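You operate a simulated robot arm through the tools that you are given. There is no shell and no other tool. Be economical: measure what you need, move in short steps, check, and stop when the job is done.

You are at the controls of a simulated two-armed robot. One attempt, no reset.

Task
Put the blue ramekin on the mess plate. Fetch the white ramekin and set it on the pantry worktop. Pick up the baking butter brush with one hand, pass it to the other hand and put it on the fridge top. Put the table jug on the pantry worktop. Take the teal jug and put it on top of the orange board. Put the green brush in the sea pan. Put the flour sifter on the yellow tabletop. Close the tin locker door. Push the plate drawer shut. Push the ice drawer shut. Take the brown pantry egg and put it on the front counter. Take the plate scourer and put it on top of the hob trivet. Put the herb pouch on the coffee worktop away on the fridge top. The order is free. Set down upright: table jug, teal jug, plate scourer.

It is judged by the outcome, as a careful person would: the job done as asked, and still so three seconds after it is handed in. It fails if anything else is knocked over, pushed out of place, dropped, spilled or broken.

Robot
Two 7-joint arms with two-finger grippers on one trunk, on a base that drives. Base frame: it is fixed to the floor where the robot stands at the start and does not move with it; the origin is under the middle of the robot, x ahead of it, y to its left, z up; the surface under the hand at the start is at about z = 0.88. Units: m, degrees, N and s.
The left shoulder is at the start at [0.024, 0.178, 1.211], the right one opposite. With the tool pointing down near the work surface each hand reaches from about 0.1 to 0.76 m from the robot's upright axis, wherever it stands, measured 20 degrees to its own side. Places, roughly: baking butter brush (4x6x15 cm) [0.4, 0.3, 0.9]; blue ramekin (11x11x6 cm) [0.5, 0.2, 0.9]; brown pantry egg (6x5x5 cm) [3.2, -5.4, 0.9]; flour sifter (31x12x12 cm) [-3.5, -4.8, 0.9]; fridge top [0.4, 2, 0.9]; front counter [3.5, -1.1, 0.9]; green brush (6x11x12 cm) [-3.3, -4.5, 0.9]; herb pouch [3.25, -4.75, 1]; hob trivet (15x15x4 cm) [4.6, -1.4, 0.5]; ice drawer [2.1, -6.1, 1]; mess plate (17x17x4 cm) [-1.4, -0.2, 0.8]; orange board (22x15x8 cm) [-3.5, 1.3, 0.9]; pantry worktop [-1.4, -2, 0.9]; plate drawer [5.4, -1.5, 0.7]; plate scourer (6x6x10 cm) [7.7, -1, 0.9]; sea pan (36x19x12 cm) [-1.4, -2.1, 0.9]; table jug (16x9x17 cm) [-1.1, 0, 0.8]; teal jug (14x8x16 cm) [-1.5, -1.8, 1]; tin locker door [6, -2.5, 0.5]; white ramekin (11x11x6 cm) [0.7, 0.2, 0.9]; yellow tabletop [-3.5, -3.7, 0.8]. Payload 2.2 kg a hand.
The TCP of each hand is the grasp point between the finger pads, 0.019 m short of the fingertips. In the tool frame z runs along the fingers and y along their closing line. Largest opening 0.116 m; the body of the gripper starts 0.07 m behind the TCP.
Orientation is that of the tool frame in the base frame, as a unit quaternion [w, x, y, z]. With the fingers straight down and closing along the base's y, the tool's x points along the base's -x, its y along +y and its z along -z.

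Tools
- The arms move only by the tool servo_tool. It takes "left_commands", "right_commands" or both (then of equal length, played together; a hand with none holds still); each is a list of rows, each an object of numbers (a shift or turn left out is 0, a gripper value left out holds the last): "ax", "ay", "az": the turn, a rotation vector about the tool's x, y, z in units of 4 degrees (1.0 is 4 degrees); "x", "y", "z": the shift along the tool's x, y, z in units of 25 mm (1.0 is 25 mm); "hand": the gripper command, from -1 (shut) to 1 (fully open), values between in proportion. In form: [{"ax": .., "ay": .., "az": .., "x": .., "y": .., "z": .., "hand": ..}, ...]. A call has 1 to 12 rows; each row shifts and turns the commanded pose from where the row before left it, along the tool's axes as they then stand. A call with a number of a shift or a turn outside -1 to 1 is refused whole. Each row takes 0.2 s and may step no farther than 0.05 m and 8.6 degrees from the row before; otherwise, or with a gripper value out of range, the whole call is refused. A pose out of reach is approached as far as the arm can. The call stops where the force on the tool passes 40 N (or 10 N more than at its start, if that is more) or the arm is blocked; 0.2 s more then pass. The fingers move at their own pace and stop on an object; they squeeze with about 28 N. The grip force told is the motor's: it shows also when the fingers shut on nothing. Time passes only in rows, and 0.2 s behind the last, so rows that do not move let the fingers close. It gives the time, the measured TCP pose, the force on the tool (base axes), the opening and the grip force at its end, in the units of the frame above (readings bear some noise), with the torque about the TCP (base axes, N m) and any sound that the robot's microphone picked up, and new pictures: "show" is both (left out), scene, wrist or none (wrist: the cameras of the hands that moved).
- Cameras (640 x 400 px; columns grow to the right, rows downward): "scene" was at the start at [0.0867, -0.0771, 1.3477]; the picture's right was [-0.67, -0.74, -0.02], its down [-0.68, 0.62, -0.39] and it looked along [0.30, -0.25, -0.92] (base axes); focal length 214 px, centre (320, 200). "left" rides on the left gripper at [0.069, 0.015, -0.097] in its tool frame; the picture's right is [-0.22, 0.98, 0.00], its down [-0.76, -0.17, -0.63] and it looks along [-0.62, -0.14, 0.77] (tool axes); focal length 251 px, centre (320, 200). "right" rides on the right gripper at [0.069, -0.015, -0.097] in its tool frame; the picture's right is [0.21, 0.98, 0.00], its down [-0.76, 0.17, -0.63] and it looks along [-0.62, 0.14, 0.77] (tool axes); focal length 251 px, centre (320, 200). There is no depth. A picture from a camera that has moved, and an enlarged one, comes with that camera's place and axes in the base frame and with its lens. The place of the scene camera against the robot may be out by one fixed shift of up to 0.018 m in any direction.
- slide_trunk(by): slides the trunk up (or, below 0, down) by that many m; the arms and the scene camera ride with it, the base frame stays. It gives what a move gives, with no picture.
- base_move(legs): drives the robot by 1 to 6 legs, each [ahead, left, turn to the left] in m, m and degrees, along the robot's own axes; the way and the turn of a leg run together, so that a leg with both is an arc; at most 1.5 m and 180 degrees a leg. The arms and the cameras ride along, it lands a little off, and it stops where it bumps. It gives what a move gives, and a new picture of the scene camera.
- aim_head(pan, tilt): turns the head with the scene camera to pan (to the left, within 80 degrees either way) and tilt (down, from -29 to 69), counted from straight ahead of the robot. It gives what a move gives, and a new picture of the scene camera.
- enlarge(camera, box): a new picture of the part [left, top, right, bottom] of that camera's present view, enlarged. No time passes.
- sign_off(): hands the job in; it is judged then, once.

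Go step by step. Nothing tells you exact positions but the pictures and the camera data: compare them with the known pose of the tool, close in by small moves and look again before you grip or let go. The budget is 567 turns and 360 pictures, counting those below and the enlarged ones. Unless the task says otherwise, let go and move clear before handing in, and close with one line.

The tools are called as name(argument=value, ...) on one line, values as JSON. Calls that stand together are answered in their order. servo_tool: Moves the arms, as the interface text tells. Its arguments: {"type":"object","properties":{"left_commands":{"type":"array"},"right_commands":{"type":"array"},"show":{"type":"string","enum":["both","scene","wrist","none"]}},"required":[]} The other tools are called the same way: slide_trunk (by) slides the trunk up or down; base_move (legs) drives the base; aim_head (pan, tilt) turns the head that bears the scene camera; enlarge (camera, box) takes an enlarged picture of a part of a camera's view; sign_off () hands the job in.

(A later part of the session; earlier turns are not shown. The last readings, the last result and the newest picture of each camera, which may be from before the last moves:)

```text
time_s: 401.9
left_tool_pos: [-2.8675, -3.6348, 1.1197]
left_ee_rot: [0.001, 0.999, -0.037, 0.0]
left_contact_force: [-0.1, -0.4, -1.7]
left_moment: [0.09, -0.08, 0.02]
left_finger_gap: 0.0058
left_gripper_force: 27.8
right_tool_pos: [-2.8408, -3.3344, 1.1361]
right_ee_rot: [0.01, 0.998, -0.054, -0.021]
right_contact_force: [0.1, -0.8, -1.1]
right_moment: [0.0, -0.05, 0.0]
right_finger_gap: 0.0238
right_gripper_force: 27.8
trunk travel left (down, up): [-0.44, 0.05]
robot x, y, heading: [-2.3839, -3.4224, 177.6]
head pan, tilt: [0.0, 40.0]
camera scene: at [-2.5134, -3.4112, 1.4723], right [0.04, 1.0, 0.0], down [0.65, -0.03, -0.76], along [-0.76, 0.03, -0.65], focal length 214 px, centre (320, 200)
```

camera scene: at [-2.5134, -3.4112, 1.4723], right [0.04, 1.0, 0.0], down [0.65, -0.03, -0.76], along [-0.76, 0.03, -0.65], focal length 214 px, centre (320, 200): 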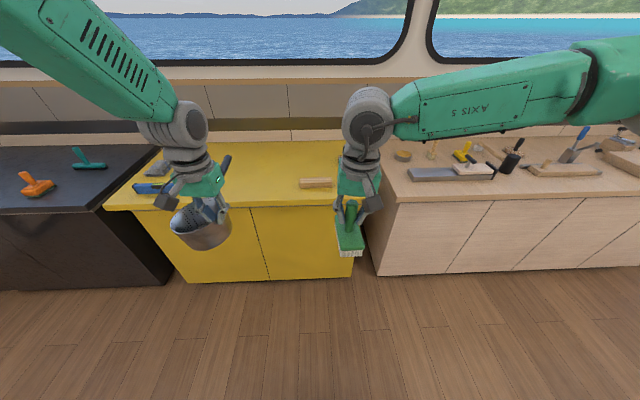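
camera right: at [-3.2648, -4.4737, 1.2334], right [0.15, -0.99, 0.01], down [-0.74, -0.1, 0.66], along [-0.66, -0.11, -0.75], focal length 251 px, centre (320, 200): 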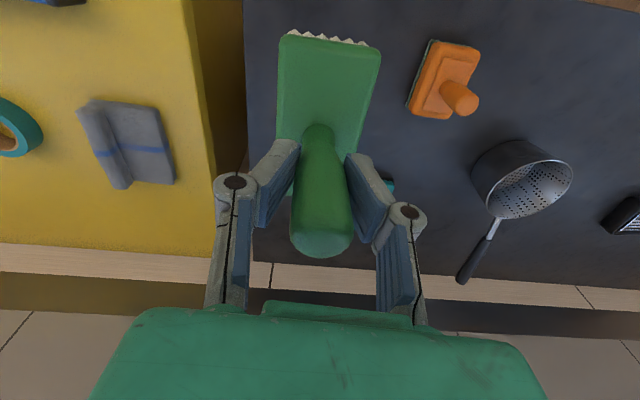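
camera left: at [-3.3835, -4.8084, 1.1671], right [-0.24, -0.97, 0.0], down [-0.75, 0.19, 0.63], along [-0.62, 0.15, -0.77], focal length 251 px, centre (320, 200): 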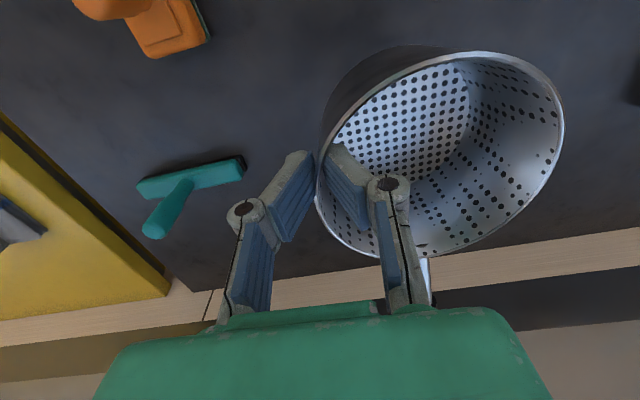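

Free area on the yellow top around [-3.43, -3.70]. Drive closer.

base_move(legs=[[0.45, 0, 2]])

aim_head(pan=15, tilt=48)

```text
time_s: 404.6
left_tool_pos: [-3.3013, -3.6429, 1.1212]
left_ee_rot: [0.001, 1.0, -0.018, -0.004]
left_contact_force: [0.9, 0.2, -2.2]
left_moment: [0.07, -0.12, 0.01]
left_finger_gap: 0.0061
left_gripper_force: 28.1
right_tool_pos: [-3.2855, -3.3404, 1.1391]
right_ee_rot: [0.011, 0.999, -0.037, -0.024]
right_contact_force: [0.0, 0.5, -1.7]
right_moment: [-0.01, -0.01, 0.02]
right_finger_gap: 0.0237
right_gripper_force: 28.0
trunk travel left (down, up): [-0.44, 0.05]
robot x, y, heading: [-2.8285, -3.4084, 179.5]
head pan, tilt: [0.0, 40.0]
camera scene: at [-2.9582, -3.4051, 1.4725], right [0.01, 1.0, 0.0], down [0.65, 0.0, -0.76], along [-0.76, 0.01, -0.65], focal length 214 px, centre (320, 200)
```

scene: 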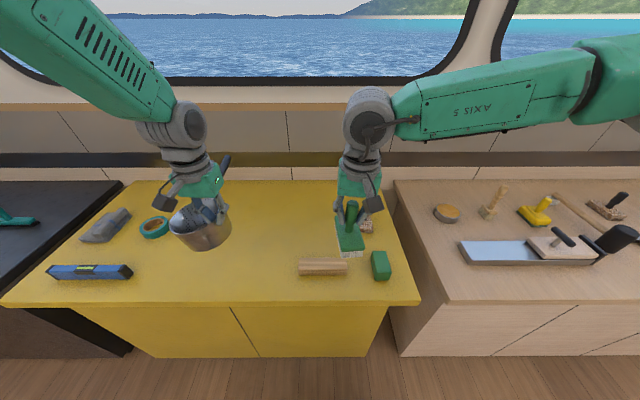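

```text
time_s: 405.3
left_tool_pos: [-3.2999, -3.6426, 1.1216]
left_ee_rot: [0.001, 1.0, -0.018, -0.004]
left_contact_force: [-0.3, 0.2, -2.1]
left_moment: [0.1, -0.08, -0.01]
left_finger_gap: 0.0058
left_gripper_force: 28.1
right_tool_pos: [-3.2833, -3.3403, 1.139]
right_ee_rot: [0.01, 0.999, -0.038, -0.024]
right_contact_force: [0.4, 0.0, -1.3]
right_moment: [0.01, -0.03, 0.01]
right_finger_gap: 0.0236
right_gripper_force: 28.1
trunk travel left (down, up): [-0.44, 0.05]
robot x, y, heading: [-2.8304, -3.4073, 179.6]
head pan, tilt: [15.0, 48.0]
camera scene: at [-2.9513, -3.4258, 1.4609], right [-0.25, 0.97, 0.0], down [0.72, 0.19, -0.67], along [-0.64, -0.17, -0.75], focal length 214 px, centre (320, 200)
```

scene: 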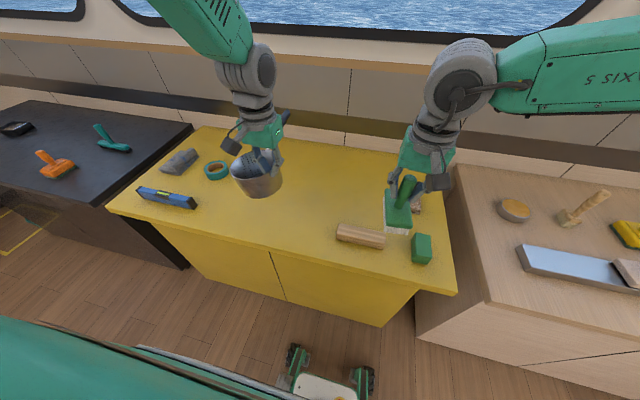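

servo_tool(left_commands=[{"x": -0.7}, {"x": -0.8, "z": 0.3}, {"x": -0.8, "z": 0.5}, {"x": -0.8, "z": 0.7}, {"x": -0.8, "z": 0.8}, {"x": -0.7, "z": 0.8}, {"z": 0.8}, {"z": 0.8}, {"z": 0.8}, {"z": 0.6}], show="both")

```text
time_s: 407.5
left_tool_pos: [-3.415, -3.6389, 0.9717]
left_ee_rot: [0.002, 1.0, -0.017, -0.004]
left_contact_force: [-0.6, 0.6, -2.5]
left_moment: [0.11, -0.05, 0.01]
left_finger_gap: 0.0058
left_gripper_force: 27.7
right_tool_pos: [-3.2828, -3.3404, 1.1398]
right_ee_rot: [0.011, 0.999, -0.037, -0.025]
right_contact_force: [-0.8, 0.3, -2.0]
right_moment: [-0.01, 0.0, 0.02]
right_finger_gap: 0.0238
right_gripper_force: 27.7
trunk travel left (down, up): [-0.44, 0.05]
robot x, y, heading: [-2.8327, -3.4112, 179.6]
head pan, tilt: [15.0, 48.0]
camera scene: at [-2.9522, -3.4258, 1.4608], right [-0.25, 0.97, 0.0], down [0.72, 0.19, -0.67], along [-0.64, -0.17, -0.75], focal length 214 px, centre (320, 200)
camera left: at [-3.3456, -3.6567, 1.0674], right [-0.25, -0.97, 0.0], down [-0.74, 0.19, 0.64], along [-0.62, 0.16, -0.77], focal length 251 px, centre (320, 200)
```

scene: 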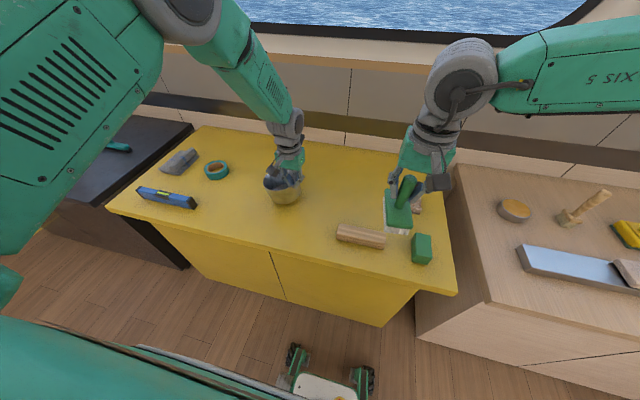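
left: 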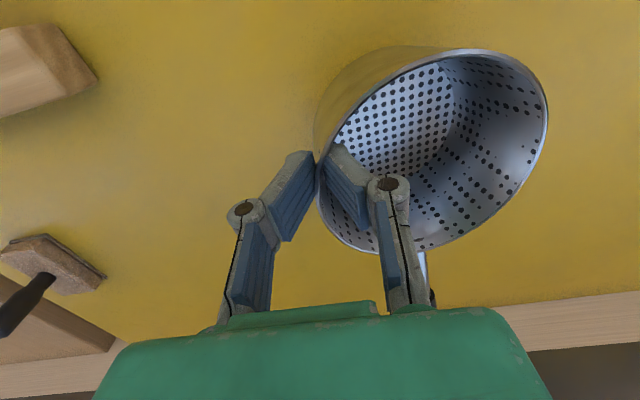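

Space below is clear. I lower gently to contact.

servo_tool(left_commands=[{"z": 0.6}, {"z": 0.6}, {"z": 0.5}, {"z": 0.4}, {"z": 0.3}, {"z": 0.2}, {"z": 0.2}], show="none")

servo_tool(left_commands=[{"z": 0.15}, {"z": 0.15}, {"z": 0.15}, {"z": 0.15}], show="none")

```text
time_s: 409.1
left_tool_pos: [-3.4162, -3.6376, 0.9031]
left_ee_rot: [0.002, 1.0, -0.017, -0.007]
left_contact_force: [-1.3, -2.2, 26.6]
left_moment: [-0.06, 0.08, -0.01]
left_finger_gap: 0.0061
left_gripper_force: 27.7
right_tool_pos: [-3.281, -3.3387, 1.1412]
right_ee_rot: [0.011, 0.999, -0.037, -0.024]
right_contact_force: [0.5, 0.5, -1.5]
right_moment: [0.03, -0.01, 0.01]
right_finger_gap: 0.0238
right_gripper_force: 28.2
trunk travel left (down, up): [-0.44, 0.05]
robot x, y, heading: [-2.8279, -3.4109, 179.6]
head pan, tilt: [15.0, 48.0]
```

```text
time_s: 410.1
left_tool_pos: [-3.4148, -3.638, 0.8867]
left_ee_rot: [0.002, 1.0, -0.018, -0.005]
left_contact_force: [-1.5, -4.9, 24.8]
left_moment: [-0.11, -0.01, -0.03]
left_finger_gap: 0.006
left_gripper_force: 28.0
right_tool_pos: [-3.2806, -3.3386, 1.1411]
right_ee_rot: [0.01, 0.999, -0.037, -0.024]
right_contact_force: [0.3, -0.2, -0.7]
right_moment: [0.02, -0.01, -0.01]
right_finger_gap: 0.0236
right_gripper_force: 27.8
trunk travel left (down, up): [-0.44, 0.05]
robot x, y, heading: [-2.8291, -3.4131, 179.8]
head pan, tilt: [15.0, 48.0]
```

Contact made (sifter slid slightly in the grip). Check, then release.

servo_tool(left_commands=[{"z": -0.15}, {"hand": -0.75}, {"hand": -0.55}, {"hand": -0.45}, {"z": -0.4}, {"z": -0.7}, {"z": -0.8}, {"z": -0.8}, {"z": -0.8}, {"z": -0.8}, {"z": -0.8}], show="both")

```text
time_s: 412.5
left_tool_pos: [-3.4163, -3.6375, 1.0164]
left_ee_rot: [0.0, 1.0, -0.017, -0.005]
left_contact_force: [0.0, -0.1, 0.2]
left_moment: [-0.01, 0.06, 0.01]
left_finger_gap: 0.0319
left_gripper_force: 0.1
right_tool_pos: [-3.282, -3.3406, 1.1407]
right_ee_rot: [0.011, 0.999, -0.038, -0.024]
right_contact_force: [-0.2, 0.1, -1.1]
right_moment: [-0.01, 0.0, -0.02]
right_finger_gap: 0.0236
right_gripper_force: 27.8
trunk travel left (down, up): [-0.44, 0.05]
robot x, y, heading: [-2.8317, -3.4079, 179.7]
head pan, tilt: [15.0, 48.0]
camera scene: at [-2.9506, -3.4253, 1.461], right [-0.25, 0.97, 0.0], down [0.72, 0.19, -0.67], along [-0.64, -0.17, -0.75], focal length 214 px, centre (320, 200)
camera left: at [-3.3472, -3.6561, 1.1126], right [-0.25, -0.97, 0.0], down [-0.74, 0.19, 0.64], along [-0.62, 0.16, -0.77], focal length 251 px, centre (320, 200)
```

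scene: 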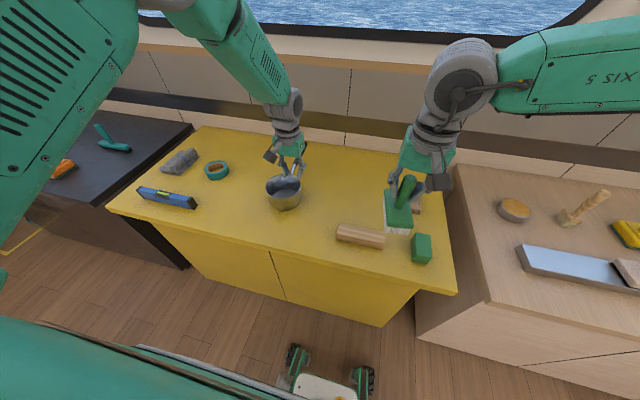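
left: 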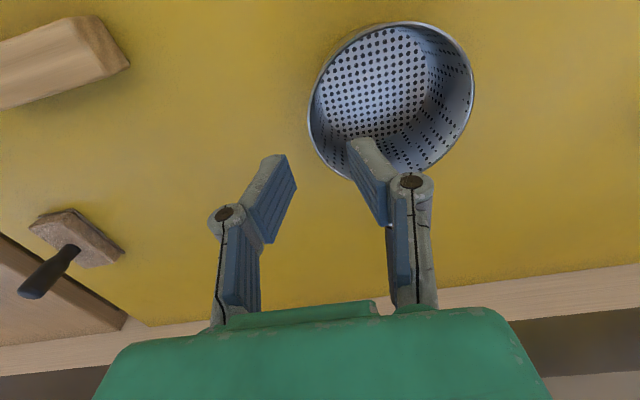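

The sifter stands on the yellow tabletop. Next I carry the green brush to the sea pan, approaching the pantry worktop from its south side.

servo_tool(left_commands=[{"z": -0.8}, {"z": -0.8}, {"z": -0.8, "x": 0.5}, {"z": -0.8, "x": 0.8}, {"z": -0.8, "x": 0.8}, {"x": 0.8}, {"x": 0.8}, {"x": 0.8}], show="none")

slide_trunk(by=0.05)

base_move(legs=[[-0.5, 0, 0], [0, 0, -90], [0.55, 0, 0], [0, 0, -90], [0.75, 0, 0]])

aim_head(pan=60, tilt=35)

```text
time_s: 414.3
left_tool_pos: [-3.3012, -3.6413, 1.1156]
left_ee_rot: [0.0, 1.0, -0.017, -0.005]
left_contact_force: [0.5, -0.3, 0.9]
left_moment: [-0.01, -0.01, 0.02]
left_finger_gap: 0.0319
left_gripper_force: 0.1
right_tool_pos: [-3.2822, -3.3395, 1.1408]
right_ee_rot: [0.011, 0.999, -0.037, -0.025]
right_contact_force: [0.9, 0.1, -0.8]
right_moment: [-0.01, 0.0, -0.01]
right_finger_gap: 0.0236
right_gripper_force: 27.7
trunk travel left (down, up): [-0.44, 0.05]
robot x, y, heading: [-2.826, -3.4098, 179.5]
head pan, tilt: [15.0, 48.0]
```

```text
time_s: 415.2
left_tool_pos: [-3.3027, -3.6427, 1.1651]
left_ee_rot: [0.001, 1.0, -0.016, -0.004]
left_contact_force: [-0.2, -0.5, 1.0]
left_moment: [0.01, -0.01, -0.02]
left_finger_gap: 0.0318
left_gripper_force: 0.1
right_tool_pos: [-3.2832, -3.3402, 1.1899]
right_ee_rot: [0.012, 0.999, -0.038, -0.024]
right_contact_force: [0.1, 0.5, -1.8]
right_moment: [-0.05, -0.02, 0.0]
right_finger_gap: 0.0233
right_gripper_force: 28.0
trunk travel left (down, up): [-0.49, 0.0]
robot x, y, heading: [-2.8312, -3.4101, 179.7]
head pan, tilt: [15.0, 48.0]
```

```text
time_s: 432.4
left_tool_pos: [-1.0848, -2.6984, 1.1657]
left_ee_rot: [0.004, 0.047, 0.999, 0.0]
left_contact_force: [-1.2, -0.3, -0.2]
left_moment: [0.03, -0.01, 0.03]
left_finger_gap: 0.0319
left_gripper_force: 0.1
right_tool_pos: [-1.1212, -2.9991, 1.19]
right_ee_rot: [0.024, 0.065, 0.998, 0.01]
right_contact_force: [-0.1, -0.4, -2.0]
right_moment: [-0.01, 0.04, -0.03]
right_finger_gap: 0.023
right_gripper_force: 27.4
trunk travel left (down, up): [-0.49, 0.0]
robot x, y, heading: [-1.5717, -2.9056, -3.6]
head pan, tilt: [15.0, 48.0]
camera scene: at [-1.4484, -2.8875, 1.5108], right [0.2, -0.98, 0.0], down [-0.73, -0.15, -0.67], along [0.65, 0.13, -0.75], focal length 214 px, centre (320, 200)
```

scene: 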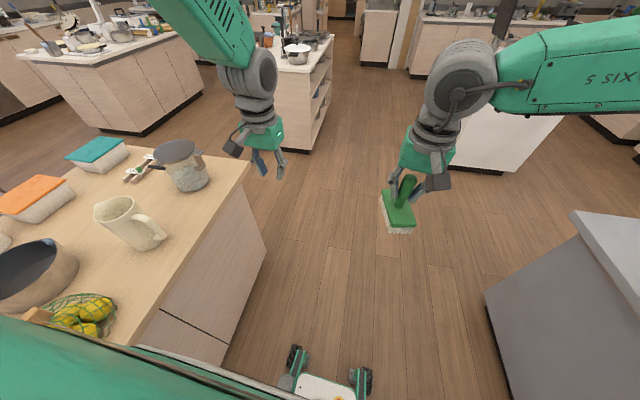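

```text
time_s: 433.5
left_tool_pos: [-1.0878, -2.6981, 1.1678]
left_ee_rot: [0.007, 0.046, 0.999, 0.001]
left_contact_force: [-0.1, 0.0, -0.2]
left_moment: [0.0, 0.03, 0.0]
left_finger_gap: 0.0321
left_gripper_force: 0.1
right_tool_pos: [-1.1237, -2.9997, 1.1913]
right_ee_rot: [0.026, 0.065, 0.998, 0.011]
right_contact_force: [0.4, 0.4, -0.8]
right_moment: [-0.02, 0.02, 0.04]
right_finger_gap: 0.0225
right_gripper_force: 28.6
trunk travel left (down, up): [-0.49, 0.0]
robot x, y, heading: [-1.5691, -2.9059, -3.6]
head pan, tilt: [60.0, 35.0]
camera scene: at [-1.4758, -2.8297, 1.5298], right [0.83, -0.55, 0.0], down [-0.32, -0.48, -0.82], along [0.45, 0.68, -0.58], focal length 214 px, centre (320, 200)
```

scene: 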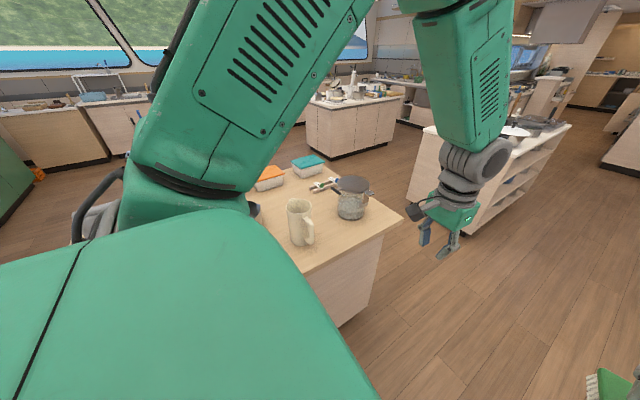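

base_move(legs=[[0.06, 0, 0], [0, 0, 93]])

aim_head(pan=0, tilt=45)

```text
time_s: 438.4
left_tool_pos: [-1.7365, -2.4373, 1.1661]
left_ee_rot: [0.004, -0.691, 0.723, 0.005]
left_contact_force: [-1.0, 0.0, -0.7]
left_moment: [-0.02, 0.02, 0.0]
left_finger_gap: 0.0319
left_gripper_force: 0.2
right_tool_pos: [-1.4345, -2.4588, 1.192]
right_ee_rot: [0.01, -0.676, 0.736, 0.027]
right_contact_force: [-0.1, -0.4, -1.9]
right_moment: [-0.02, -0.03, 0.02]
right_finger_gap: 0.0226
right_gripper_force: 28.1
trunk travel left (down, up): [-0.49, 0.0]
robot x, y, heading: [-1.5083, -2.9072, 88.9]
head pan, tilt: [60.0, 35.0]
camera scene: at [-1.584, -2.8139, 1.5298], right [0.51, 0.86, 0.0], down [0.49, -0.3, -0.82], along [-0.7, 0.42, -0.57], focal length 214 px, centre (320, 200)
```

scene: 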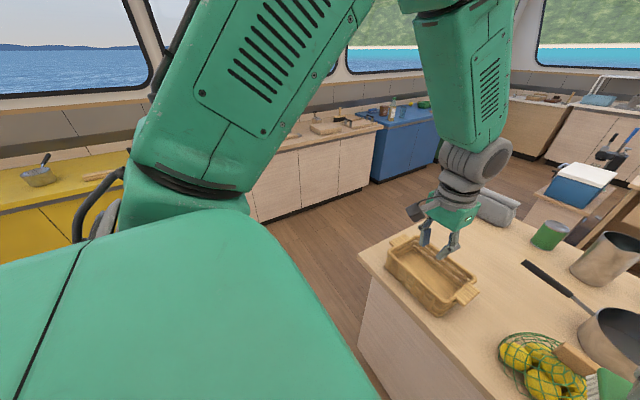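

```text
time_s: 439.7
left_tool_pos: [-1.7376, -2.4406, 1.1682]
left_ee_rot: [0.005, -0.691, 0.723, 0.006]
left_contact_force: [-0.2, 0.3, 0.0]
left_moment: [-0.03, 0.0, 0.03]
left_finger_gap: 0.0318
left_gripper_force: 0.0
right_tool_pos: [-1.4348, -2.4628, 1.1927]
right_ee_rot: [0.012, -0.676, 0.736, 0.027]
right_contact_force: [0.9, -0.3, -1.0]
right_moment: [-0.01, -0.01, 0.01]
right_finger_gap: 0.0228
right_gripper_force: 28.0
trunk travel left (down, up): [-0.49, 0.0]
robot x, y, heading: [-1.5082, -2.9106, 88.9]
head pan, tilt: [0.0, 45.0]
camera scene: at [-1.5078, -2.7777, 1.5148], right [1.0, -0.02, 0.0], down [-0.01, -0.71, -0.7], along [0.01, 0.7, -0.71], focal length 214 px, centre (320, 200)
```

scene: 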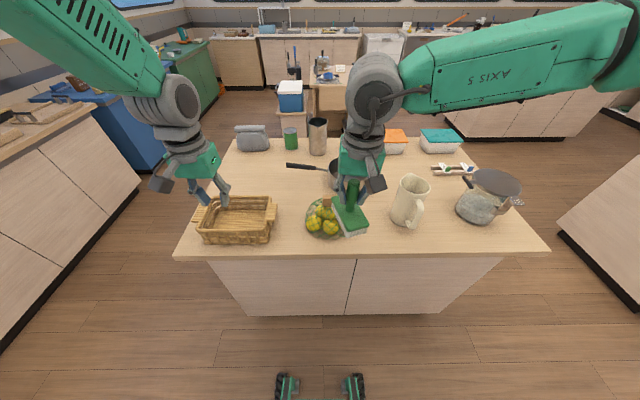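

base_move(legs=[[0.16, 0, 1]])

servo_tool(right_commands=[{"x": -0.6}, {"x": -0.8}, {"x": -0.8}, {"x": -0.8}, {"x": -0.8}, {"x": -0.6}], show="wrist")

```text
time_s: 441.1
left_tool_pos: [-1.7436, -2.2863, 1.17]
left_ee_rot: [0.006, -0.697, 0.717, 0.008]
left_contact_force: [0.0, 1.3, 0.0]
left_moment: [0.03, 0.02, 0.0]
left_finger_gap: 0.0317
left_gripper_force: 0.1
right_tool_pos: [-1.4415, -2.3034, 1.1943]
right_ee_rot: [0.012, -0.683, 0.73, 0.028]
right_contact_force: [-0.5, -0.5, -0.6]
right_moment: [0.0, -0.02, 0.02]
right_finger_gap: 0.0228
right_gripper_force: 28.3
trunk travel left (down, up): [-0.49, 0.0]
robot x, y, heading: [-1.5068, -2.7477, 89.9]
head pan, tilt: [0.0, 45.0]
camera scene: at [-1.5085, -2.6214, 1.5152], right [1.0, 0.0, 0.0], down [0.0, -0.71, -0.71], along [0.0, 0.71, -0.71], focal length 214 px, centre (320, 200)
```

scene: 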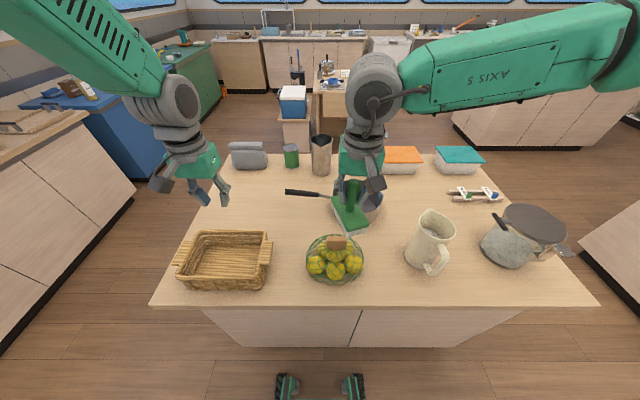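

```text
time_s: 442.5
left_tool_pos: [-1.7428, -2.2861, 1.1699]
left_ee_rot: [0.005, -0.697, 0.717, 0.007]
left_contact_force: [0.1, 0.6, 0.0]
left_moment: [0.03, -0.01, -0.02]
left_finger_gap: 0.032
left_gripper_force: 0.0
right_tool_pos: [-1.4353, -2.1932, 1.2017]
right_ee_rot: [0.012, -0.682, 0.731, 0.029]
right_contact_force: [0.3, -0.3, -1.2]
right_moment: [-0.02, 0.01, 0.0]
right_finger_gap: 0.0226
right_gripper_force: 28.1
trunk travel left (down, up): [-0.49, 0.0]
robot x, y, heading: [-1.5057, -2.7468, 90.1]
head pan, tilt: [0.0, 45.0]
camera right: at [-1.4222, -2.2695, 1.2937], right [-0.99, -0.15, 0.01], down [-0.1, 0.73, 0.68], along [-0.11, 0.67, -0.74], focal length 251 px, centre (320, 200)
```

right: 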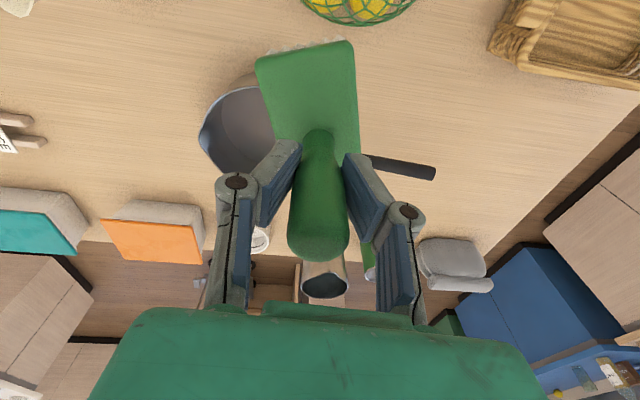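

Sea pan centre about [-1.366, -2.087], handle to the left. I move the brush above the pan and check.

servo_tool(right_commands=[{"x": -0.5, "y": -0.3}, {"x": -0.7, "y": -0.45}, {"x": -0.7, "y": -0.5}, {"x": -0.7, "y": -0.5}, {"x": -0.7, "y": -0.5}, {"x": -0.6, "y": -0.4, "z": 0.3}, {"z": 0.6}, {"z": 0.7}, {"z": 0.7}], show="both")

```text
time_s: 444.5
left_tool_pos: [-1.743, -2.2864, 1.1699]
left_ee_rot: [0.006, -0.697, 0.717, 0.006]
left_contact_force: [0.3, 0.5, 0.4]
left_moment: [0.03, -0.02, -0.04]
left_finger_gap: 0.032
left_gripper_force: 0.2
right_tool_pos: [-1.3632, -2.0984, 1.1455]
right_ee_rot: [0.012, -0.683, 0.73, 0.028]
right_contact_force: [0.6, -0.4, -1.9]
right_moment: [-0.01, 0.02, 0.01]
right_finger_gap: 0.0228
right_gripper_force: 27.6
trunk travel left (down, up): [-0.49, 0.0]
robot x, y, heading: [-1.5102, -2.7482, 90.2]
head pan, tilt: [0.0, 45.0]
camera scene: at [-1.5081, -2.6158, 1.5147], right [1.0, 0.0, 0.0], down [0.0, -0.71, -0.7], along [0.0, 0.7, -0.71], focal length 214 px, centre (320, 200)
camera right: at [-1.3496, -2.1747, 1.2385], right [-0.99, -0.15, 0.01], down [-0.1, 0.73, 0.68], along [-0.11, 0.67, -0.74], focal length 251 px, centre (320, 200)
```

scene: 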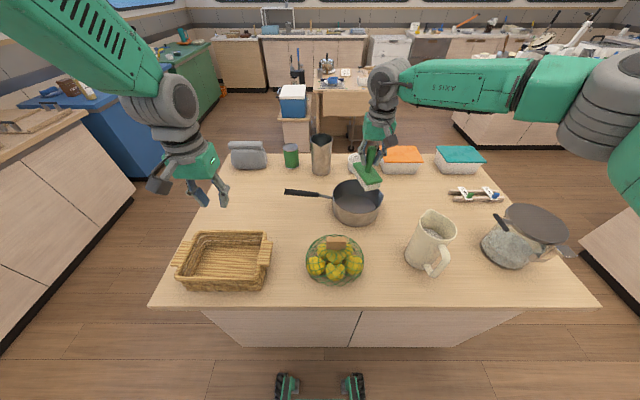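
right: 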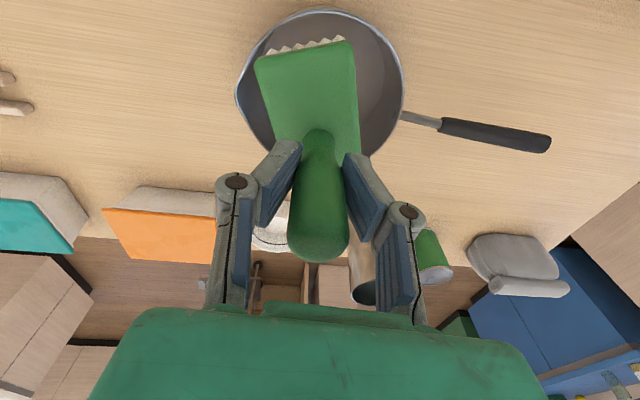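

The brush is centred over the pan. Lower it into the pan.

servo_tool(right_commands=[{"z": 0.8}, {"z": 0.8}, {"z": 0.8}, {"z": 0.8}, {"z": 0.8}, {"z": 0.6}, {"z": 0.4}, {"z": 0.3}], show="both")

```text
time_s: 446.3
left_tool_pos: [-1.7433, -2.2881, 1.1698]
left_ee_rot: [0.006, -0.698, 0.716, 0.006]
left_contact_force: [0.1, 1.5, 0.3]
left_moment: [0.02, 0.0, -0.02]
left_finger_gap: 0.0321
left_gripper_force: 0.1
right_tool_pos: [-1.3654, -2.0895, 1.0135]
right_ee_rot: [0.012, -0.682, 0.731, 0.028]
right_contact_force: [-0.6, -0.3, -1.6]
right_moment: [-0.02, -0.03, 0.02]
right_finger_gap: 0.0227
right_gripper_force: 27.8
trunk travel left (down, up): [-0.49, 0.0]
robot x, y, heading: [-1.5053, -2.7472, 90.1]
head pan, tilt: [0.0, 45.0]
camera scene: at [-1.5084, -2.6161, 1.5147], right [1.0, 0.0, 0.0], down [0.0, -0.71, -0.7], along [0.0, 0.7, -0.71], focal length 214 px, centre (320, 200)
camera right: at [-1.3523, -2.1668, 1.1067], right [-0.99, -0.15, 0.01], down [-0.1, 0.73, 0.68], along [-0.11, 0.67, -0.73], focal length 251 px, centre (320, 200)
```

scene: 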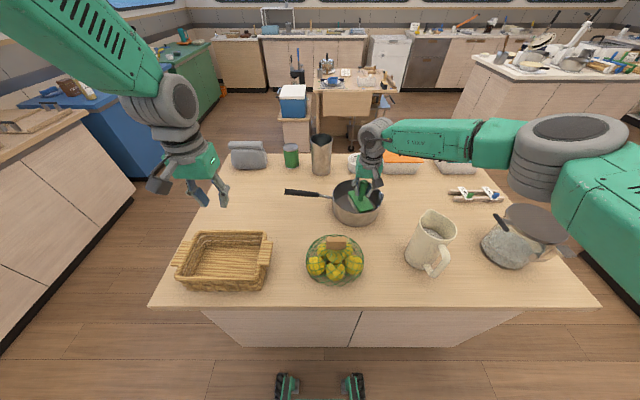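
right: 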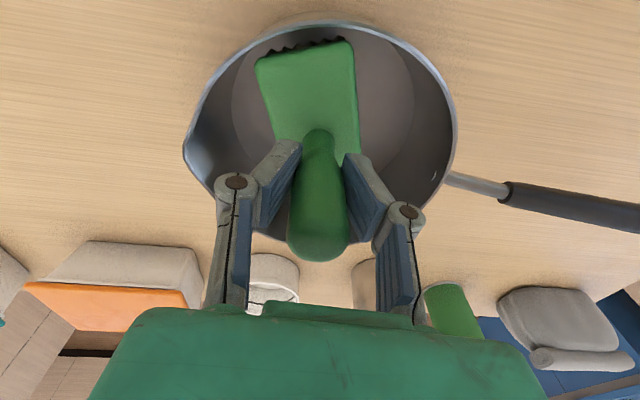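

servo_tool(right_commands=[{"z": 0.3, "x": -0.2}, {"z": 0.25}, {"z": 0.2}, {"z": 0.2}, {"z": 0.15}, {"z": 0.15}, {"z": 0.15}], show="wrist")

```text
time_s: 447.9
left_tool_pos: [-1.7447, -2.2881, 1.1704]
left_ee_rot: [0.006, -0.697, 0.717, 0.008]
left_contact_force: [0.5, 0.3, 0.1]
left_moment: [0.0, -0.02, 0.0]
left_finger_gap: 0.032
left_gripper_force: 0.0
right_tool_pos: [-1.366, -2.0832, 0.9817]
right_ee_rot: [0.012, -0.682, 0.73, 0.028]
right_contact_force: [-0.2, 0.2, -1.6]
right_moment: [-0.04, 0.04, 0.01]
right_finger_gap: 0.0226
right_gripper_force: 27.5
trunk travel left (down, up): [-0.49, 0.0]
robot x, y, heading: [-1.5104, -2.7489, 89.9]
head pan, tilt: [0.0, 45.0]
camera right: at [-1.3533, -2.1592, 1.0721], right [-0.99, -0.15, 0.01], down [-0.1, 0.73, 0.68], along [-0.11, 0.67, -0.74], focal length 251 px, centre (320, 200)
```

right: 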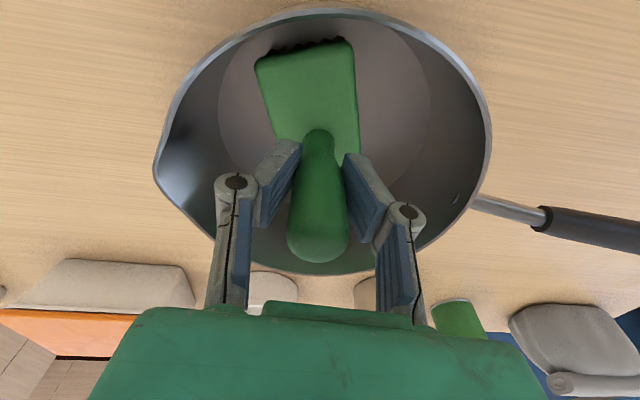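

servo_tool(right_commands=[{"z": 0.15}, {"z": 0.15}, {"z": 0.12}, {"z": 0.12}], show="none")

servo_tool(right_commands=[{"z": 0.12}, {"z": 0.12}], show="none")

```text
time_s: 448.9
left_tool_pos: [-1.7443, -2.2902, 1.1707]
left_ee_rot: [0.007, -0.697, 0.717, 0.008]
left_contact_force: [0.2, -0.2, 0.1]
left_moment: [0.0, -0.01, 0.04]
left_finger_gap: 0.032
left_gripper_force: 0.2
right_tool_pos: [-1.3664, -2.082, 0.9713]
right_ee_rot: [0.015, -0.682, 0.73, 0.031]
right_contact_force: [-0.8, 4.9, 20.3]
right_moment: [-0.13, 0.03, 0.03]
right_finger_gap: 0.0225
right_gripper_force: 27.7
trunk travel left (down, up): [-0.49, 0.0]
robot x, y, heading: [-1.5083, -2.7499, 90.0]
head pan, tilt: [0.0, 45.0]
```

```text
time_s: 449.5
left_tool_pos: [-1.7443, -2.2886, 1.1702]
left_ee_rot: [0.006, -0.697, 0.717, 0.007]
left_contact_force: [-0.8, -0.3, 0.1]
left_moment: [-0.05, -0.01, -0.04]
left_finger_gap: 0.0322
left_gripper_force: 0.0
right_tool_pos: [-1.3676, -2.083, 0.9622]
right_ee_rot: [0.013, -0.682, 0.73, 0.029]
right_contact_force: [0.7, 1.3, 23.2]
right_moment: [0.03, 0.0, 0.01]
right_finger_gap: 0.0225
right_gripper_force: 27.9
trunk travel left (down, up): [-0.49, 0.0]
robot x, y, heading: [-1.5058, -2.7503, 89.9]
head pan, tilt: [0.0, 45.0]
```

The brush touches the pan floor. Release and lift straight up.

servo_tool(right_commands=[{"z": -0.1}, {"hand": -0.4}, {"hand": -0.25}, {"hand": -0.25}, {"z": -0.4}, {"z": -0.7}, {"z": -0.8}, {"z": -0.8}, {"z": -0.8}, {"z": -0.8}, {"z": -0.8}], show="both")

```text
time_s: 451.9
left_tool_pos: [-1.7446, -2.288, 1.1713]
left_ee_rot: [0.006, -0.697, 0.717, 0.007]
left_contact_force: [0.0, 0.8, 0.4]
left_moment: [0.0, 0.02, -0.01]
left_finger_gap: 0.0318
left_gripper_force: 0.1
right_tool_pos: [-1.3637, -2.0909, 1.0911]
right_ee_rot: [0.012, -0.683, 0.729, 0.028]
right_contact_force: [0.3, 0.3, 0.2]
right_moment: [0.01, 0.01, -0.01]
right_finger_gap: 0.0435
right_gripper_force: 0.0
trunk travel left (down, up): [-0.49, 0.0]
robot x, y, heading: [-1.5136, -2.7476, 89.9]
head pan, tilt: [0.0, 45.0]
camera scene: at [-1.5085, -2.6173, 1.5148], right [1.0, 0.0, 0.0], down [0.0, -0.71, -0.7], along [0.0, 0.7, -0.71], focal length 214 px, centre (320, 200)
camera right: at [-1.3513, -2.1665, 1.1836], right [-0.99, -0.15, 0.01], down [-0.1, 0.73, 0.68], along [-0.11, 0.67, -0.73], focal length 251 px, centre (320, 200)
```

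scene: 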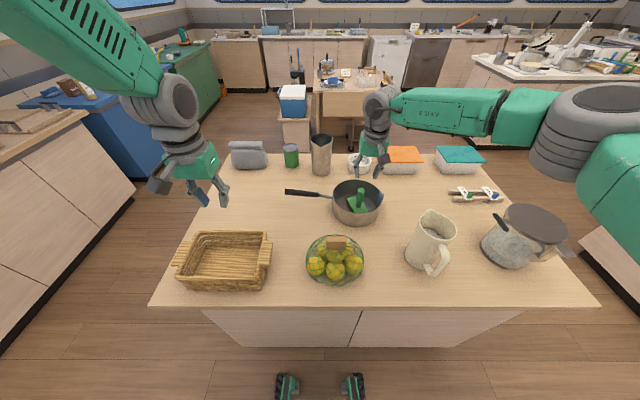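
right: 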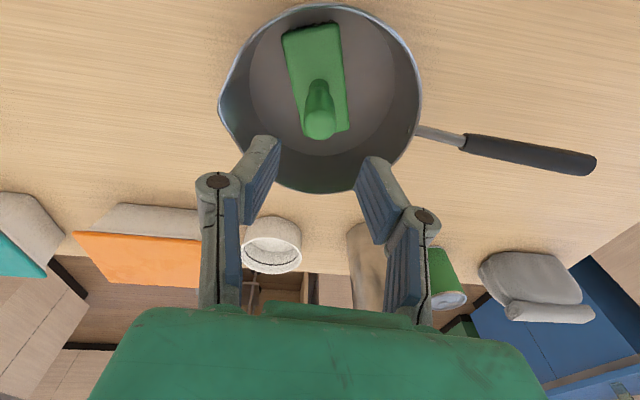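

The green brush lies in the sea pan. Next I head east. I retract, back away, turn east and look.

servo_tool(right_commands=[{"z": -0.9}, {"z": -0.9}, {"z": -0.8, "x": 0.5}, {"x": 0.8}, {"x": 0.9}, {"x": 0.9}, {"x": 0.9}, {"x": 0.9}, {"x": 0.9}, {"x": 0.9, "hand": 1}], left_commands=[{"x": 0}, {"x": 0}, {"x": 0.4}, {"x": 0.5}, {"x": 0.5}, {"x": 0.5}, {"x": 0.3}, {"x": 0}, {"x": 0}, {"x": 0, "hand": 1}], show="none")

base_move(legs=[[-0.22, 0, 0], [0, 0, -90]])

aim_head(pan=0, tilt=22)

```text
time_s: 454.1
left_tool_pos: [-1.7454, -2.3431, 1.17]
left_ee_rot: [0.006, -0.698, 0.716, 0.007]
left_contact_force: [0.1, 0.2, -0.2]
left_moment: [-0.01, -0.01, 0.03]
left_finger_gap: 0.1157
left_gripper_force: 0.0
right_tool_pos: [-1.3719, -2.2625, 1.1439]
right_ee_rot: [0.012, -0.682, 0.731, 0.028]
right_contact_force: [-0.4, 0.4, -0.7]
right_moment: [0.01, 0.03, 0.01]
right_finger_gap: 0.1158
right_gripper_force: 0.0
trunk travel left (down, up): [-0.49, 0.0]
robot x, y, heading: [-1.5099, -2.7478, 90.2]
head pan, tilt: [0.0, 45.0]
```

```text
time_s: 459.6
left_tool_pos: [-1.104, -2.73, 1.169]
left_ee_rot: [0.009, 0.011, 1.0, 0.0]
left_contact_force: [-0.3, -0.7, -0.3]
left_moment: [-0.01, 0.02, 0.0]
left_finger_gap: 0.1157
left_gripper_force: 0.0
right_tool_pos: [-1.0204, -3.1018, 1.1435]
right_ee_rot: [0.029, 0.03, 0.999, 0.011]
right_contact_force: [-1.3, -0.1, 0.4]
right_moment: [0.02, 0.01, -0.03]
right_finger_gap: 0.116
right_gripper_force: 0.0
trunk travel left (down, up): [-0.49, 0.0]
robot x, y, heading: [-1.509, -2.9674, 0.7]
head pan, tilt: [0.0, 45.0]
camera scene: at [-1.3826, -2.9638, 1.5149], right [0.01, -1.0, 0.0], down [-0.71, 0.0, -0.7], along [0.7, 0.0, -0.71], focal length 214 px, centre (320, 200)
```

scene: 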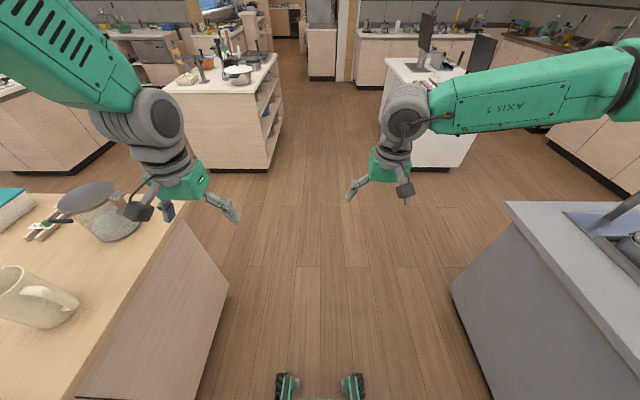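

```text
time_s: 460.5
left_tool_pos: [-1.107, -2.7302, 1.1708]
left_ee_rot: [0.011, 0.011, 1.0, 0.002]
left_contact_force: [-0.3, -0.3, 0.1]
left_moment: [-0.05, -0.02, -0.03]
left_finger_gap: 0.1159
left_gripper_force: 0.0
right_tool_pos: [-1.0245, -3.1011, 1.1462]
right_ee_rot: [0.031, 0.031, 0.999, 0.012]
right_contact_force: [1.3, -0.1, 0.5]
right_moment: [0.02, -0.02, 0.03]
right_finger_gap: 0.116
right_gripper_force: 0.2
trunk travel left (down, up): [-0.49, 0.0]
robot x, y, heading: [-1.5069, -2.9655, 0.3]
head pan, tilt: [0.0, 22.0]
camera scene: at [-1.3715, -2.9642, 1.5502], right [0.01, -1.0, 0.0], down [-0.38, 0.0, -0.93], along [0.93, 0.01, -0.38], focal length 214 px, centre (320, 200)
```

scene: 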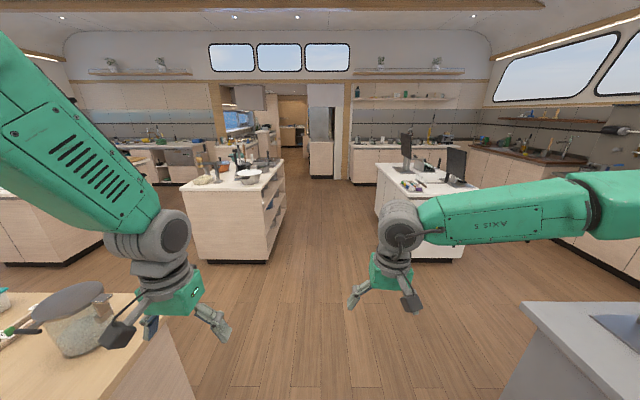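

The aisle east is clear. Drive along it about 3 m and look toward the south-east.

base_move(legs=[[1.5, -0.03, 0], [1.4, 0, 0]])

aim_head(pan=-50, tilt=22)

```text
refused: leg 1 is longer than a leg can be; nothing moved
```

```text
time_s: 461.7
left_tool_pos: [-1.1076, -2.7295, 1.1708]
left_ee_rot: [0.011, 0.011, 1.0, 0.002]
left_contact_force: [0.4, 0.8, -0.1]
left_moment: [-0.05, -0.01, -0.01]
left_finger_gap: 0.116
left_gripper_force: 0.1
right_tool_pos: [-1.0239, -3.1009, 1.1453]
right_ee_rot: [0.03, 0.031, 0.999, 0.011]
right_contact_force: [-0.1, 0.6, -0.7]
right_moment: [-0.03, -0.01, 0.02]
right_finger_gap: 0.1159
right_gripper_force: 0.1
trunk travel left (down, up): [-0.49, 0.0]
robot x, y, heading: [-1.5089, -2.9707, 0.4]
head pan, tilt: [-50.0, 22.0]
camera scene: at [-1.4037, -3.0354, 1.5504], right [-0.76, -0.65, 0.0], down [-0.25, 0.29, -0.93], along [0.6, -0.71, -0.38], focal length 214 px, centre (320, 200)
```

scene: 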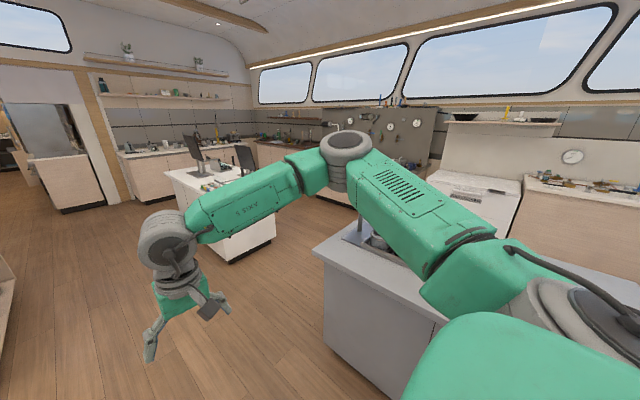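

base_move(legs=[[1.48, -0.03, 0], [1.45, 0, 0]])

```text
time_s: 475.9
left_tool_pos: [1.8482, -2.754, 1.1715]
left_ee_rot: [0.011, 0.009, 1.0, 0.002]
left_contact_force: [-0.1, -0.1, 1.1]
left_moment: [0.0, -0.02, 0.03]
left_finger_gap: 0.1162
left_gripper_force: 0.1
right_tool_pos: [1.9321, -3.1253, 1.146]
right_ee_rot: [0.03, 0.029, 0.999, 0.013]
right_contact_force: [0.1, -0.1, -0.7]
right_moment: [0.02, -0.01, -0.01]
right_finger_gap: 0.1159
right_gripper_force: 0.1
trunk travel left (down, up): [-0.49, 0.0]
robot x, y, heading: [1.4486, -2.9946, 0.6]
head pan, tilt: [-50.0, 22.0]
camera scene: at [1.5516, -3.0598, 1.5504], right [-0.76, -0.65, 0.0], down [-0.25, 0.28, -0.93], along [0.6, -0.7, -0.38], focal length 214 px, centre (320, 200)
```

scene: 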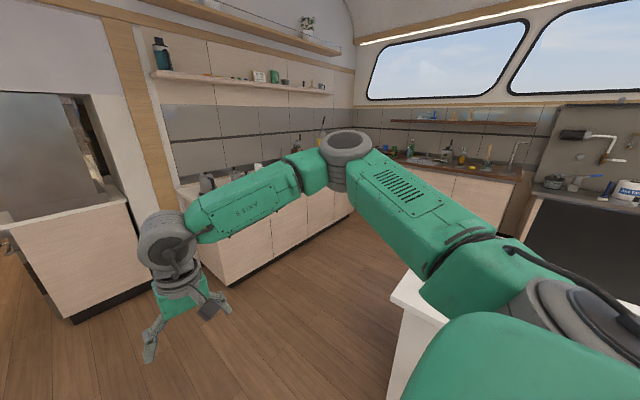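

The coffee worktop runs along the east wall (front near x = 3.15). I drive down to it.

base_move(legs=[[0.95, 0, 0], [0, 0, -90], [1.4, 0, 0], [0.6, 0, 0], [0, 0, 90]])

aim_head(pan=0, tilt=35)

```text
time_s: 498.0
left_tool_pos: [2.8724, -4.7207, 1.1718]
left_ee_rot: [0.012, -0.013, 1.0, 0.002]
left_contact_force: [0.5, 0.9, -0.3]
left_moment: [0.01, 0.01, 0.03]
left_finger_gap: 0.1161
left_gripper_force: 0.1
right_tool_pos: [2.9729, -5.0892, 1.1473]
right_ee_rot: [0.031, 0.005, 0.999, 0.013]
right_contact_force: [0.1, 0.1, 0.7]
right_moment: [-0.01, -0.01, 0.0]
right_finger_gap: 0.1163
right_gripper_force: 0.0
trunk travel left (down, up): [-0.49, 0.0]
robot x, y, heading: [2.4862, -4.9785, 3.4]
head pan, tilt: [-50.0, 22.0]
camera scene: at [2.5937, -5.0415, 1.5503], right [-0.73, -0.69, 0.0], down [-0.26, 0.27, -0.93], along [0.63, -0.67, -0.38], focal length 214 px, centre (320, 200)
```

scene: 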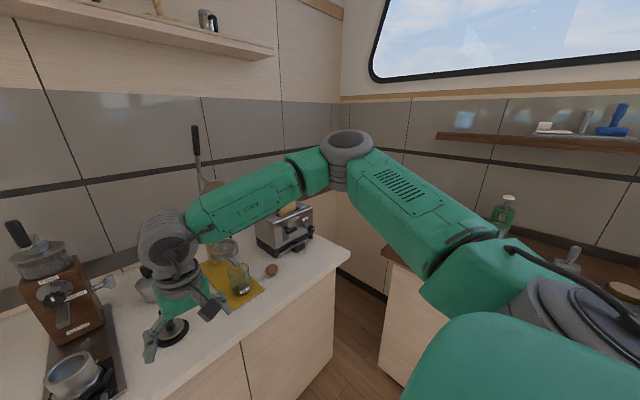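

```text
time_s: 499.2
left_tool_pos: [2.8688, -4.7206, 1.1726]
left_ee_rot: [0.014, -0.014, 1.0, 0.003]
left_contact_force: [0.7, -0.1, -0.2]
left_moment: [0.01, 0.02, 0.01]
left_finger_gap: 0.116
left_gripper_force: 0.0
right_tool_pos: [2.9702, -5.087, 1.1486]
right_ee_rot: [0.032, 0.005, 0.999, 0.013]
right_contact_force: [0.3, -0.9, -0.1]
right_moment: [0.01, -0.02, 0.04]
right_finger_gap: 0.1157
right_gripper_force: 0.1
trunk travel left (down, up): [-0.49, 0.0]
robot x, y, heading: [2.4858, -4.9773, 3.5]
head pan, tilt: [0.0, 35.0]
camera scene: at [2.6182, -4.9685, 1.5297], right [0.06, -1.0, 0.0], down [-0.58, -0.03, -0.82], along [0.82, 0.05, -0.58], focal length 214 px, centre (320, 200)
```

scene: 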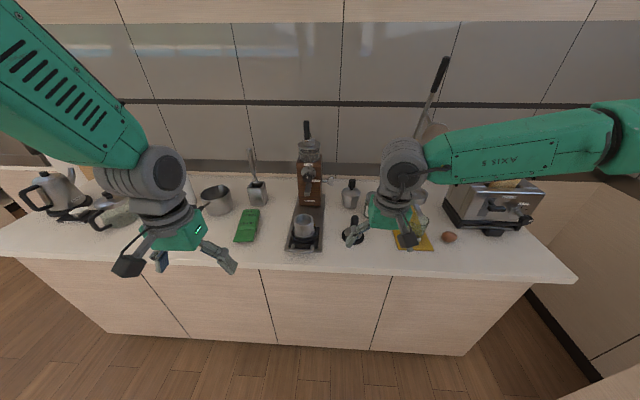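

enlarge(camera="scene", box=[190, 120, 350, 260])

enlarge(camera="scene", box=[380, 150, 560, 270])

```text
2.86 times, centred on (270, 190) of scene
camera zoom: at [2.6182, -4.9685, 1.5297], right [0.06, -1.0, 0.0], down [-0.58, -0.03, -0.82], along [0.82, 0.05, -0.58], focal length 613 px, centre (463, 229)
```

zoom: 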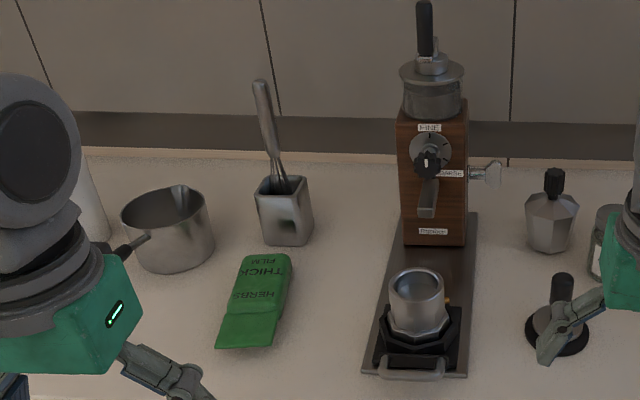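

```text
3.33 times, centred on (470, 210) of scene
camera zoom: at [2.6182, -4.9685, 1.5297], right [0.06, -1.0, 0.0], down [-0.58, -0.03, -0.82], along [0.82, 0.05, -0.58], focal length 715 px, centre (-180, 167)
```

zoom: 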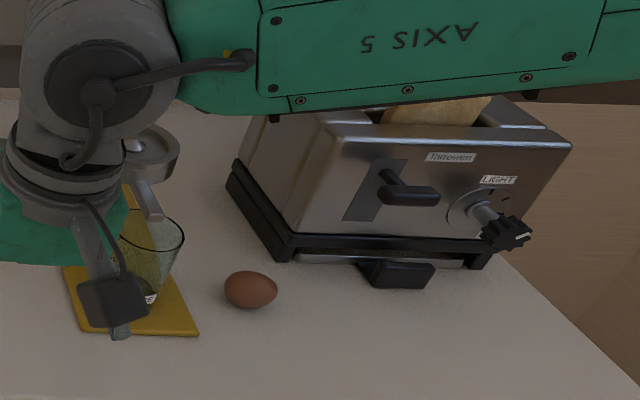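

Found: green herb pouch at about [3.30, -4.61], egg at about [3.28, -5.456] beside the toaster. With empty hands I first do the ice drawer: turn south and look.

base_move(legs=[[-0.3, 0, 0], [0, 0, -93]])

aim_head(pan=0, tilt=35)

```text
time_s: 505.2
left_tool_pos: [2.4241, -5.3934, 1.1709]
left_ee_rot: [0.01, 0.718, 0.695, -0.01]
left_contact_force: [0.0, 0.3, 0.4]
left_moment: [-0.03, 0.03, -0.02]
left_finger_gap: 0.1159
left_gripper_force: 0.1
right_tool_pos: [2.0514, -5.4735, 1.1473]
right_ee_rot: [0.032, 0.731, 0.681, -0.015]
right_contact_force: [0.6, -0.2, 0.5]
right_moment: [0.01, 0.01, 0.02]
right_finger_gap: 0.116
right_gripper_force: 0.1
trunk travel left (down, up): [-0.49, 0.0]
robot x, y, heading: [2.1892, -4.9982, -90.1]
head pan, tilt: [0.0, 35.0]
camera scene: at [2.1872, -5.1257, 1.5297], right [-1.0, 0.0, 0.0], down [0.0, 0.58, -0.82], along [0.0, -0.82, -0.58], focal length 214 px, centre (320, 200)
```

scene: 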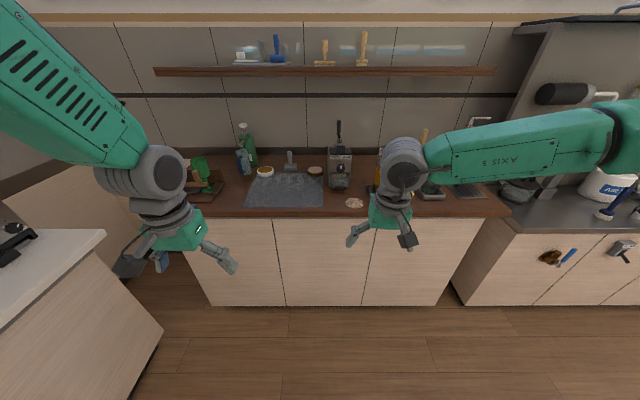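

```text
time_s: 505.8
left_tool_pos: [2.423, -5.3907, 1.1744]
left_ee_rot: [0.012, 0.719, 0.695, -0.009]
left_contact_force: [-0.4, -1.1, -0.4]
left_moment: [0.03, 0.0, 0.03]
left_finger_gap: 0.116
left_gripper_force: 0.0
right_tool_pos: [2.0508, -5.4706, 1.15]
right_ee_rot: [0.033, 0.731, 0.681, -0.015]
right_contact_force: [0.3, 0.2, 1.1]
right_moment: [0.01, 0.0, 0.0]
right_finger_gap: 0.1161
right_gripper_force: 0.1
trunk travel left (down, up): [-0.49, 0.0]
robot x, y, heading: [2.1898, -4.9966, -90.1]
head pan, tilt: [0.0, 35.0]
camera scene: at [2.1868, -5.1262, 1.5296], right [-1.0, 0.0, 0.0], down [0.0, 0.58, -0.82], along [0.0, -0.82, -0.58], focal length 214 px, centre (320, 200)
```

scene: 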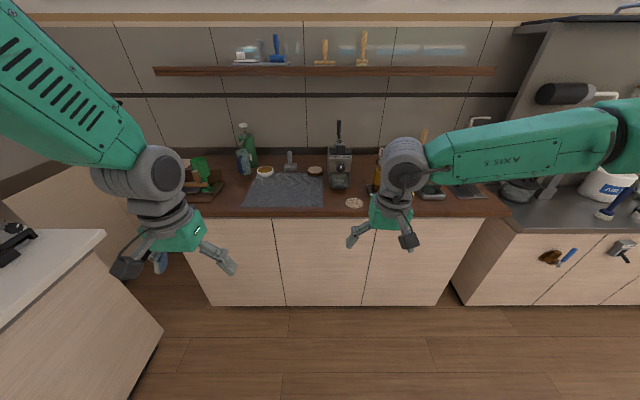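

enlarge(camera="scene", box=[280, 110, 400, 220])

```text
3.64 times, centred on (340, 165) of scene
camera zoom: at [2.1868, -5.1262, 1.5296], right [-1.0, 0.0, 0.0], down [0.0, 0.58, -0.82], along [0.0, -0.82, -0.58], focal length 780 px, centre (247, 327)
```

zoom: 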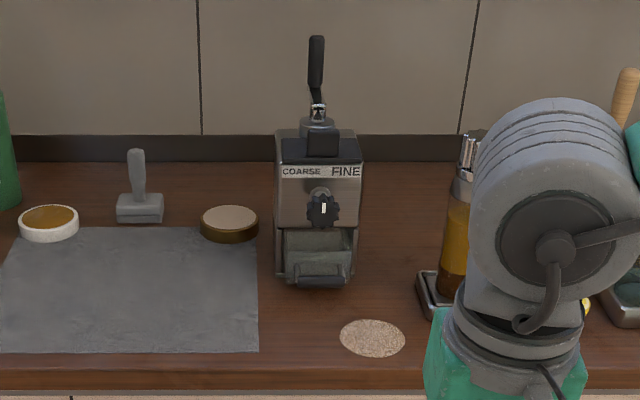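

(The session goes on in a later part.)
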